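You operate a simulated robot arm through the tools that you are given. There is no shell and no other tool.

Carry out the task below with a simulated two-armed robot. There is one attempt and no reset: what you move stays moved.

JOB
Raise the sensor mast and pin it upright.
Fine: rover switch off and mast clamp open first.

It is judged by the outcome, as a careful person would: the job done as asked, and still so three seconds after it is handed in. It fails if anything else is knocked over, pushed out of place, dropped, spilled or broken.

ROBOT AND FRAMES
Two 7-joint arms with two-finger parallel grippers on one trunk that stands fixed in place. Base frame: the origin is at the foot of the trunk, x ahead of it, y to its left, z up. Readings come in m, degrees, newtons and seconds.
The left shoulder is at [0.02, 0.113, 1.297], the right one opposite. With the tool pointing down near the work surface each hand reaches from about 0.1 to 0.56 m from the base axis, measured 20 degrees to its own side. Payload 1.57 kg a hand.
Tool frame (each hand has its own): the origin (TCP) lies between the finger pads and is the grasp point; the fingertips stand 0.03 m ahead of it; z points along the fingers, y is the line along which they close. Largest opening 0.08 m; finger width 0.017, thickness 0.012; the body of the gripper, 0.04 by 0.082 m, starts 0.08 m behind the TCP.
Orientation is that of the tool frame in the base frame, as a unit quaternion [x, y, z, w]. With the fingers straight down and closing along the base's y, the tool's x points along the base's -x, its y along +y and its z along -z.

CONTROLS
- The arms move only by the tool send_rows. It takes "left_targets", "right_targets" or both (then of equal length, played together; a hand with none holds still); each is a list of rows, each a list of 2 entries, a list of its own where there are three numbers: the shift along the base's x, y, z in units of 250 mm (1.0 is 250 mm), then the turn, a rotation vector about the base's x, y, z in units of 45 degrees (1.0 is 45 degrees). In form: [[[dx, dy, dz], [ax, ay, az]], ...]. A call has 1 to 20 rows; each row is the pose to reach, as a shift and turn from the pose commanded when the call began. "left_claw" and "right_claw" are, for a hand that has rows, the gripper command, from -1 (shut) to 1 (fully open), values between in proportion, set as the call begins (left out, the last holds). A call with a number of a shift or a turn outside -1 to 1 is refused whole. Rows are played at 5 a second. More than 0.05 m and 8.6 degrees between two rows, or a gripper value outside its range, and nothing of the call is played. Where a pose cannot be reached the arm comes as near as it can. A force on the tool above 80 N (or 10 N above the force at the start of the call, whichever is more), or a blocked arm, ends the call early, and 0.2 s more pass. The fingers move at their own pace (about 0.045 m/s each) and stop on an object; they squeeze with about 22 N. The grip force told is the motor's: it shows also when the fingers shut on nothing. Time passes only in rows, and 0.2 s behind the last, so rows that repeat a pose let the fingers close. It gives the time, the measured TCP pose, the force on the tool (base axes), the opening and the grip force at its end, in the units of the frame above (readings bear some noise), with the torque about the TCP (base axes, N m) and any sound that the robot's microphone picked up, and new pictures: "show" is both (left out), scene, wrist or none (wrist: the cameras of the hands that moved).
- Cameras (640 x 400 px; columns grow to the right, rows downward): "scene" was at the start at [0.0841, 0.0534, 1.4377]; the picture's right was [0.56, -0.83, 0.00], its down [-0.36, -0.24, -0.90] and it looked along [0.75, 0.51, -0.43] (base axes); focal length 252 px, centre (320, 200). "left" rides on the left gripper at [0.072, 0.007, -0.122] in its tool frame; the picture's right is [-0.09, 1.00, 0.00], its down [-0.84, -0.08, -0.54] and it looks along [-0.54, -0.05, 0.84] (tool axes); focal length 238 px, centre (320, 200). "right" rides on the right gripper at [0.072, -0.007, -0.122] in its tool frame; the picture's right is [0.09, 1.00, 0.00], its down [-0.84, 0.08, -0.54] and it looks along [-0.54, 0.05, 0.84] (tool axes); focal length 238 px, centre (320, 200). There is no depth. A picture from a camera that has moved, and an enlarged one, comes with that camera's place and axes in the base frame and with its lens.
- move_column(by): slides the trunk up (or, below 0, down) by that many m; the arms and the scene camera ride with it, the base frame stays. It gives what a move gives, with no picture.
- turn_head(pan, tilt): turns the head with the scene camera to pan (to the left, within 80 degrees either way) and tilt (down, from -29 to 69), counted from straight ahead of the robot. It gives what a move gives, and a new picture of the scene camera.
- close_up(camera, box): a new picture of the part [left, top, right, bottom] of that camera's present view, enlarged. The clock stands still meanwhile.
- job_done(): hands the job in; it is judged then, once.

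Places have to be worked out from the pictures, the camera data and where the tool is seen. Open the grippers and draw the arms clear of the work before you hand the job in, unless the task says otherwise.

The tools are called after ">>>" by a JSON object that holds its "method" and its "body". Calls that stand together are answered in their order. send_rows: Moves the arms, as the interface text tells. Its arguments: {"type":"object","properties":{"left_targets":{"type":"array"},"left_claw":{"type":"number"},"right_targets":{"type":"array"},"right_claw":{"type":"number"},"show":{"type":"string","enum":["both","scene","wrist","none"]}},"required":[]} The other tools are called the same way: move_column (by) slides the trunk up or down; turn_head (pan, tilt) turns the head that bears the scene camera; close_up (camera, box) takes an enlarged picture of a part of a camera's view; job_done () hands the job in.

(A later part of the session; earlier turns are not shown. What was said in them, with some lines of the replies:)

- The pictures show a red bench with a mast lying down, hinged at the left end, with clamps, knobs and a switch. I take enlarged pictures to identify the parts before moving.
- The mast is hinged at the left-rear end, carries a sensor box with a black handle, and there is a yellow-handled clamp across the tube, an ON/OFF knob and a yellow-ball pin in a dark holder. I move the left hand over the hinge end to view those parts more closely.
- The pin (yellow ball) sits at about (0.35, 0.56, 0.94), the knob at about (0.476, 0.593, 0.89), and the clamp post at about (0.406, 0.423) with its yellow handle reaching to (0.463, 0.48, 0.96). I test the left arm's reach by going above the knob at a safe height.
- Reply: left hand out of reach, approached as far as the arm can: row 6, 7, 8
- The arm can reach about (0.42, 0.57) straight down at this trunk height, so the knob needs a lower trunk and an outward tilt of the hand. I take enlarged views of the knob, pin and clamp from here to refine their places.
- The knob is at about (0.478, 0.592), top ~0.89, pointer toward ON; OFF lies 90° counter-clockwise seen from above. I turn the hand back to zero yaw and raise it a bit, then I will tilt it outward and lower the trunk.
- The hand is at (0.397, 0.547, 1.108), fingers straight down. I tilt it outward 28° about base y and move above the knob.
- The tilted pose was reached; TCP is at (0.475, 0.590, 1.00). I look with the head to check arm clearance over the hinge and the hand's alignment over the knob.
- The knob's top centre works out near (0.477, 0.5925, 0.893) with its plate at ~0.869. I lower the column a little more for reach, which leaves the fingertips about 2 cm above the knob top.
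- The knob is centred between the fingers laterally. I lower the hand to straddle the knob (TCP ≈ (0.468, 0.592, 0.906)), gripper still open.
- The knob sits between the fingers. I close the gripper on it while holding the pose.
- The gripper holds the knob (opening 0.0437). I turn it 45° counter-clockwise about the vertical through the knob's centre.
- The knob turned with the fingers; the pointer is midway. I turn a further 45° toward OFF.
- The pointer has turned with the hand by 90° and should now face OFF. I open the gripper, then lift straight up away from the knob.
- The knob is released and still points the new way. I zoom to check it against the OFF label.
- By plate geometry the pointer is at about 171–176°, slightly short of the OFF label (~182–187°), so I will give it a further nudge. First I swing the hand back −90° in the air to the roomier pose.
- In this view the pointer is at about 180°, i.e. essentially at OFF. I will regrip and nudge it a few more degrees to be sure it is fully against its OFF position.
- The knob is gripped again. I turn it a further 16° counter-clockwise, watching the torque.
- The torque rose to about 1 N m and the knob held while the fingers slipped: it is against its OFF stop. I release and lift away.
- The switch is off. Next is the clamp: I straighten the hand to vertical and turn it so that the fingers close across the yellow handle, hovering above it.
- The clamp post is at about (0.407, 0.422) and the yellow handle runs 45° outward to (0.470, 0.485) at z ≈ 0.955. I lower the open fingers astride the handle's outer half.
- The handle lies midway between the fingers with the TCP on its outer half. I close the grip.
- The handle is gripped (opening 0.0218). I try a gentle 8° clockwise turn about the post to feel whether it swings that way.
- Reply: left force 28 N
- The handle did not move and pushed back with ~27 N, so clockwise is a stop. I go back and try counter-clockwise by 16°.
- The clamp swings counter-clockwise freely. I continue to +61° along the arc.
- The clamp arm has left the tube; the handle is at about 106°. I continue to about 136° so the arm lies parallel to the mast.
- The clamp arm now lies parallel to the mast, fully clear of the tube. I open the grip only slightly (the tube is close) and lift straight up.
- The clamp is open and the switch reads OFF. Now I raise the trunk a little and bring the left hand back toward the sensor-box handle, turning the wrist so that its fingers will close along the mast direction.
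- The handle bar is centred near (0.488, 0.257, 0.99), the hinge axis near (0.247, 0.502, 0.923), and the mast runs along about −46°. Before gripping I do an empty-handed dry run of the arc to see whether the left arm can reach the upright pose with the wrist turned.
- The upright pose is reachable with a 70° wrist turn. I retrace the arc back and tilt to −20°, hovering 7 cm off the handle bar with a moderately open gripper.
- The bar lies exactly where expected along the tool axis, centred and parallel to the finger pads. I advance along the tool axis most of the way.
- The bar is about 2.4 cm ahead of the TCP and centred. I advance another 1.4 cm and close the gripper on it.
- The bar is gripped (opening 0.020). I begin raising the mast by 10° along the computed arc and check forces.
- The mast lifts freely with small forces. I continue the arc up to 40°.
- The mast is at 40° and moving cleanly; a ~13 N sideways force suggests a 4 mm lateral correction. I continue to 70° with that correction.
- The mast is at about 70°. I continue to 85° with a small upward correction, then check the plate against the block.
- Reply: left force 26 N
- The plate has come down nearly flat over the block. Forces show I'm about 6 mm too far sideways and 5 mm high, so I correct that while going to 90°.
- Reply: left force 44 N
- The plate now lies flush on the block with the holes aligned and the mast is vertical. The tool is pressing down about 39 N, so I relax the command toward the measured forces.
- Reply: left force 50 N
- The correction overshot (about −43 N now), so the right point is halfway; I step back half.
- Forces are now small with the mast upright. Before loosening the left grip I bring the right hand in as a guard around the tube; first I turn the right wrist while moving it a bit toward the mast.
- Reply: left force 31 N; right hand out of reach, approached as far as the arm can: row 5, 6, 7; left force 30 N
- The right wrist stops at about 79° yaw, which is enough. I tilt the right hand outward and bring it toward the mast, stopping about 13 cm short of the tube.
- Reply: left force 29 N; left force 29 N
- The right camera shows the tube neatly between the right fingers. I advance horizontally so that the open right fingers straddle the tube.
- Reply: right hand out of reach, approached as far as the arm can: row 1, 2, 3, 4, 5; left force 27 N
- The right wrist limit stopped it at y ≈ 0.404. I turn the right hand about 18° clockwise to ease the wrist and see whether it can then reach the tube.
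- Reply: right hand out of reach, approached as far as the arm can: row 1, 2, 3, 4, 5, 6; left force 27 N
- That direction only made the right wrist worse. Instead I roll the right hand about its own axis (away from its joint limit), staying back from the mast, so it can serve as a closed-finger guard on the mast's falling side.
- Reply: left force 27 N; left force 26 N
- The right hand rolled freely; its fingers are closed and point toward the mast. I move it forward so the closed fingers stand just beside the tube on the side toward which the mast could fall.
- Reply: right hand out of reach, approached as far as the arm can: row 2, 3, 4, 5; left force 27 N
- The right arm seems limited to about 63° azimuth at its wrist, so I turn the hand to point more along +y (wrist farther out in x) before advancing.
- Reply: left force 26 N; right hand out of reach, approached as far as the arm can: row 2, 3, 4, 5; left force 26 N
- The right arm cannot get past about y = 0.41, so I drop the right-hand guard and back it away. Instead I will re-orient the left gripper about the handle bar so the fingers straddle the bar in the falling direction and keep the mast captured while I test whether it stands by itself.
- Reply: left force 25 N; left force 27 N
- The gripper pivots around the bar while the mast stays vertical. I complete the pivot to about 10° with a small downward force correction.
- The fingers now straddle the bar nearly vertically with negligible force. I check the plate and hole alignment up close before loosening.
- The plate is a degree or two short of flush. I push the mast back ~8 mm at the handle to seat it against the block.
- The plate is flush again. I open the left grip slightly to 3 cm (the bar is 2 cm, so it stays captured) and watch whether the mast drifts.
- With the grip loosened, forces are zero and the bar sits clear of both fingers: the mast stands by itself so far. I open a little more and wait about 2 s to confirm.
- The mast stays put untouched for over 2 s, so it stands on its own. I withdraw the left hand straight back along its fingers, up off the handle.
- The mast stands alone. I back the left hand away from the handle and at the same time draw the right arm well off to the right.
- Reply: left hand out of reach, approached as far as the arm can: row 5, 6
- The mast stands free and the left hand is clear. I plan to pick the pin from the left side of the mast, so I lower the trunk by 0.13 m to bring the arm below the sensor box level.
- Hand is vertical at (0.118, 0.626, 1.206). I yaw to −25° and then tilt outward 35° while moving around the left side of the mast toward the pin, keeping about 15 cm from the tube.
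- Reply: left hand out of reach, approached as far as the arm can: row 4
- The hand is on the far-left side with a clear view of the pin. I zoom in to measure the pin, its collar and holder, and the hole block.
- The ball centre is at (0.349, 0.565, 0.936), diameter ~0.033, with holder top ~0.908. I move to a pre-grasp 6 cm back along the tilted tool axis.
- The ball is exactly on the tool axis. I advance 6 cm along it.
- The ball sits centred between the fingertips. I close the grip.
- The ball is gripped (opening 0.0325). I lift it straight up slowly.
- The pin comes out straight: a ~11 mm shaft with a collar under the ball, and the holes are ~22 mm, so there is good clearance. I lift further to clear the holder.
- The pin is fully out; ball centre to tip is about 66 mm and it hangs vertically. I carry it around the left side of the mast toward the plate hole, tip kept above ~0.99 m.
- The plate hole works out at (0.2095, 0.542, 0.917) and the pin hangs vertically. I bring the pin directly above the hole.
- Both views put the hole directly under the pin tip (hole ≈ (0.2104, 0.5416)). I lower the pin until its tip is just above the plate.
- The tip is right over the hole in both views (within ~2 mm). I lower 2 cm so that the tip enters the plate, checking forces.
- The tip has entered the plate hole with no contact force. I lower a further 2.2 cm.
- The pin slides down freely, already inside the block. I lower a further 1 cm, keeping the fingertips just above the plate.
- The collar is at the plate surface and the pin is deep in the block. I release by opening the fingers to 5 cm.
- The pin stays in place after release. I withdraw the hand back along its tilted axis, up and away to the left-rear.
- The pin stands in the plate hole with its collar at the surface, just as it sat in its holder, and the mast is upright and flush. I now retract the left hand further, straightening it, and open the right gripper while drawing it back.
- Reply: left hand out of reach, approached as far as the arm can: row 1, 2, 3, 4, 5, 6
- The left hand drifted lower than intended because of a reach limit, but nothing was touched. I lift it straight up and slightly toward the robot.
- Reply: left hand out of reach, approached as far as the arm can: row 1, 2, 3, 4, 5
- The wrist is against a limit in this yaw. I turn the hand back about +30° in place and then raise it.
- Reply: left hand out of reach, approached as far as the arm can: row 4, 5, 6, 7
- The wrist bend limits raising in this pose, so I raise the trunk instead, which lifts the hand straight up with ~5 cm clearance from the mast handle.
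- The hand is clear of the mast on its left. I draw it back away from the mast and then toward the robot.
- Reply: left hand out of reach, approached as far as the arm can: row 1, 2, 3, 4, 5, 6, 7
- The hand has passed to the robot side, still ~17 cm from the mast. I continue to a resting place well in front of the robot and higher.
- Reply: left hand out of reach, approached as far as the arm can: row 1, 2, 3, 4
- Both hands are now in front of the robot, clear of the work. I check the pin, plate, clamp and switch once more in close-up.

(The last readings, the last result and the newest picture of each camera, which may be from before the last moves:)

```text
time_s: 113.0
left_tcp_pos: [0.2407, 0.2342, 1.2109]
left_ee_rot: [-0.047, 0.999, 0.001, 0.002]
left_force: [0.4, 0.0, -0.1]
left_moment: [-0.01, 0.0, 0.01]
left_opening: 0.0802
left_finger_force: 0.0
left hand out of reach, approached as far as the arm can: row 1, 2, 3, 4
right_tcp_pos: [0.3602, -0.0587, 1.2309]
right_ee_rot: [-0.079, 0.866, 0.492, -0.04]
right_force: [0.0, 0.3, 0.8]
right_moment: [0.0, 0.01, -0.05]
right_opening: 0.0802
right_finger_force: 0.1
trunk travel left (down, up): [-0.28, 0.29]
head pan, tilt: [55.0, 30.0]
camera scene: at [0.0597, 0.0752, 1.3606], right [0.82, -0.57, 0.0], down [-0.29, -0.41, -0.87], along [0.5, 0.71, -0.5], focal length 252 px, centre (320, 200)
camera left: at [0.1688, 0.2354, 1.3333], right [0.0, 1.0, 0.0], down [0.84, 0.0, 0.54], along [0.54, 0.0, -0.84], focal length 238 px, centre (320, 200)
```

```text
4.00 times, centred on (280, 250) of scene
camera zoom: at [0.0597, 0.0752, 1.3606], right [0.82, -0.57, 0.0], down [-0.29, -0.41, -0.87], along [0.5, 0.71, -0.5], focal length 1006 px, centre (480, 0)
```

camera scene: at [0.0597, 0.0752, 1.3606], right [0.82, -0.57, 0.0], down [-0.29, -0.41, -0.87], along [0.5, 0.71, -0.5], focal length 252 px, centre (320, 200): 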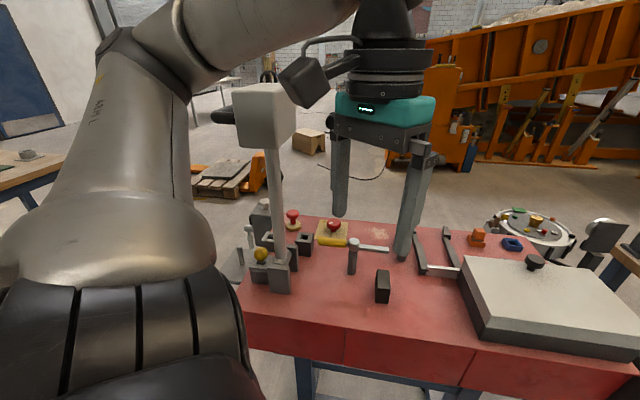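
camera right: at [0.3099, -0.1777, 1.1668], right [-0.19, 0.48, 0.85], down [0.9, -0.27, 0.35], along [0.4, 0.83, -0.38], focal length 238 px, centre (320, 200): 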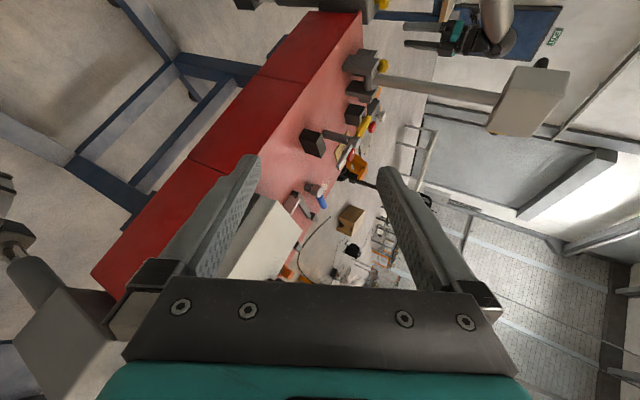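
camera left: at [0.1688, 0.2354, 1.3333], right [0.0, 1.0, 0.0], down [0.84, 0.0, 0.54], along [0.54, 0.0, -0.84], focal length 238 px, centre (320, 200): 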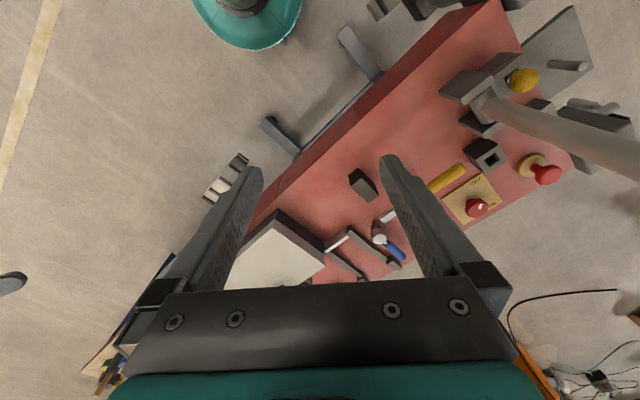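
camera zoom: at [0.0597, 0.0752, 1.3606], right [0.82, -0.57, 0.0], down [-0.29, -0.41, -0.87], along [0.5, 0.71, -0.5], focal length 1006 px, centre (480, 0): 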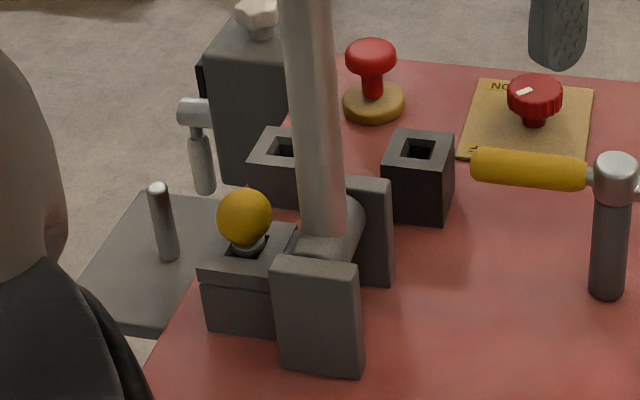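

The pin and mast look right. I zoom on the switch to double-check its pointer still faces OFF.

>>> {"method": "close_up", "body": {"camera": "left", "box": [430, 160, 530, 230]}}

>>> {"method": "close_up", "body": {"camera": "scene", "box": [300, 200, 400, 280]}}

```text
5.71 times, centred on (480, 195) of left
camera zoom: at [0.1688, 0.2354, 1.3333], right [0.0, 1.0, 0.0], down [0.84, 0.0, 0.54], along [0.54, 0.0, -0.84], focal length 1362 px, centre (-594, 229)
```

zoom: 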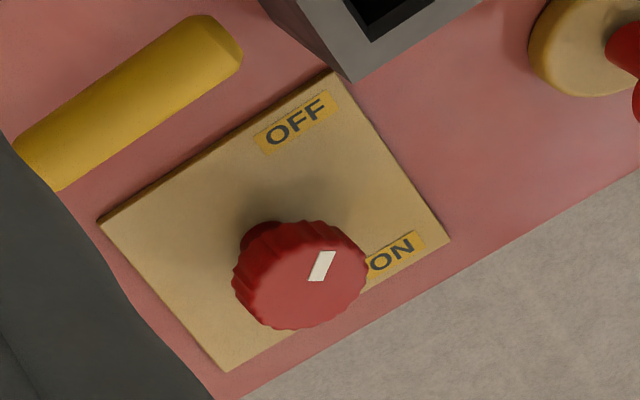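

```text
5.00 times, centred on (350, 240) of scene
camera zoom: at [0.0597, 0.0752, 1.3606], right [0.82, -0.57, 0.0], down [-0.29, -0.41, -0.87], along [0.5, 0.71, -0.5], focal length 1258 px, centre (170, 0)
```

zoom: 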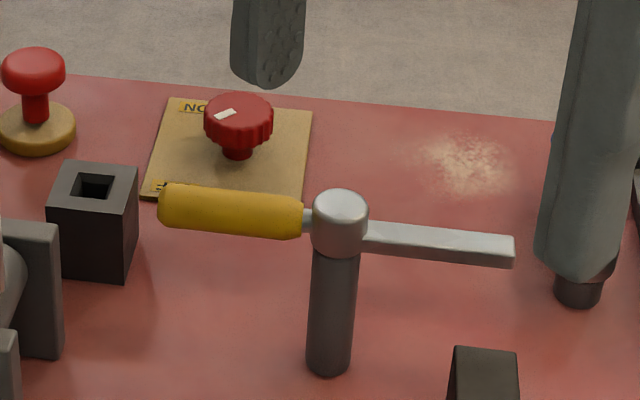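

Switch pointer, open clamp, upright mast and seated pin all look right, and nothing else has moved. I shift both arms a little farther from the mast before handing in.

>>> {"method": "send_rows", "body": {"left_targets": [[[0.04, -0.08, 0.04], [0, 0, 0]], [[0.08, -0.16, 0.08], [0, 0, 0]], [[0.12, -0.24, 0.12], [0, 0, 0]], [[0.12, -0.3, 0.16], [0, 0, 0]], [[0.12, -0.3, 0.16], [0, 0, 0]]], "right_targets": [[[0, -0.12, 0.02], [0, 0, 0]], [[0, -0.24, 0.04], [0, 0, 0]], [[0, -0.36, 0.06], [0, 0, 0]], [[0, -0.48, 0.08], [0, 0, 0]], [[0, -0.48, 0.08], [0, 0, 0]]], "left_claw": 1, "right_claw": 1, "show": "scene"}}

>>> {"method": "turn_head", "body": {"pan": 52, "tilt": 32}}

>>> {"method": "close_up", "body": {"camera": "scene", "box": [210, 80, 410, 310]}}

```text
time_s: 114.2
left_tcp_pos: [0.2702, 0.1618, 1.2503]
left_ee_rot: [-0.048, 0.999, 0.0, 0.001]
left_force: [-0.2, 0.2, 0.1]
left_moment: [0.0, 0.04, 0.01]
left_opening: 0.0801
left_finger_force: 0.0
right_tcp_pos: [0.3598, -0.181, 1.2515]
right_ee_rot: [-0.08, 0.866, 0.493, -0.04]
right_force: [0.2, -0.2, -1.0]
right_moment: [-0.01, 0.01, 0.0]
right_opening: 0.0801
right_finger_force: 0.0
trunk travel left (down, up): [-0.28, 0.29]
head pan, tilt: [55.0, 30.0]
camera scene: at [0.0601, 0.0759, 1.3605], right [0.82, -0.57, 0.0], down [-0.29, -0.41, -0.87], along [0.5, 0.71, -0.5], focal length 252 px, centre (320, 200)
```

scene: 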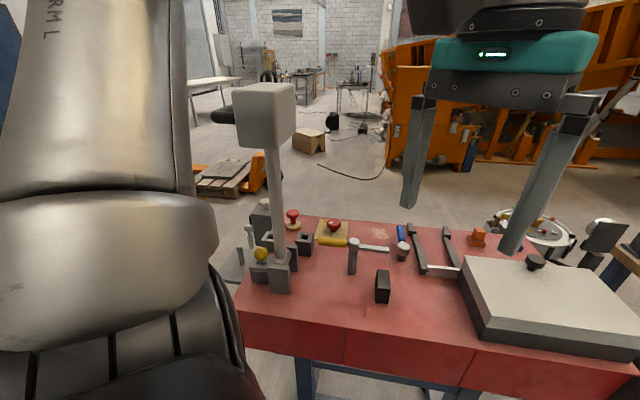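

```text
time_s: 114.8
left_tcp_pos: [0.2709, 0.1619, 1.2491]
left_ee_rot: [-0.047, 0.999, 0.0, 0.002]
left_force: [0.2, -0.9, 0.2]
left_moment: [-0.02, 0.0, 0.0]
left_opening: 0.0799
left_finger_force: 0.1
right_tcp_pos: [0.3599, -0.1794, 1.2522]
right_ee_rot: [-0.079, 0.866, 0.492, -0.04]
right_force: [-0.3, 0.4, 0.4]
right_moment: [0.04, -0.04, -0.02]
right_opening: 0.0801
right_finger_force: 0.2
trunk travel left (down, up): [-0.28, 0.29]
head pan, tilt: [52.0, 32.0]
camera scene: at [0.0632, 0.0722, 1.3574], right [0.79, -0.62, 0.0], down [-0.33, -0.42, -0.85], along [0.52, 0.67, -0.53], focal length 252 px, centre (320, 200)
```

scene: 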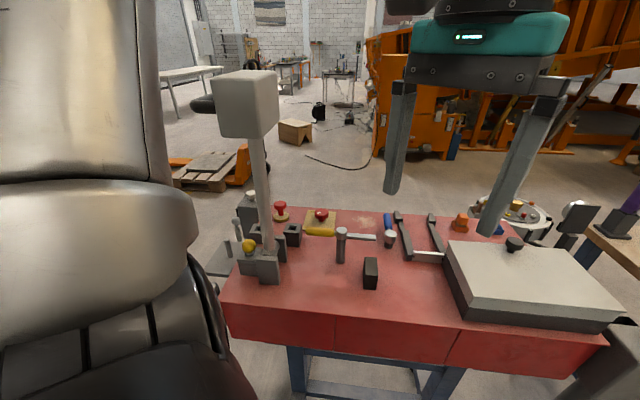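

```text
1.74 times, centred on (310, 195) of scene
camera zoom: at [0.0632, 0.0722, 1.3574], right [0.79, -0.62, 0.0], down [-0.33, -0.42, -0.85], along [0.52, 0.67, -0.53], focal length 437 px, centre (337, 209)
```

zoom: 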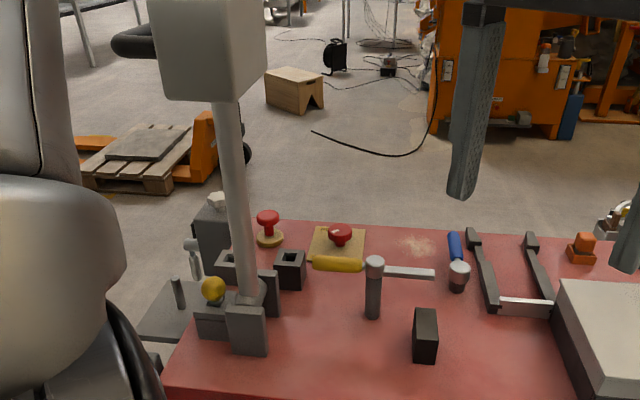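

The mast stands upright with the pin through the plate and block, the clamp is swung open, the switch is off, both grippers are open and the arms are clear. I hand the job in.

>>> {"method": "job_done", "body": {}}

```text
The job is handed in.
```

The mast is upright and pinned, and I've handed the job in. I haven't seen the judge's result.

- **Rover switch:** I turned it to OFF first, until the knob met its end stop.
- **Mast clamp:** I swung it open about 90°, clear of the tube, before raising the mast.
- **Mast:** I raised it by its handle until its plate sat flat on the hinge block. It stayed upright on its own when I let go, before the pin was in.
- **Pin:** I lowered the yellow-ball pin through the plate into the block. It slid in without resistance and sits about as deep as it did in its holder.

In the last pictures nothing else on the bench looks moved or knocked. Both grippers are open and both arms are clear of the work.
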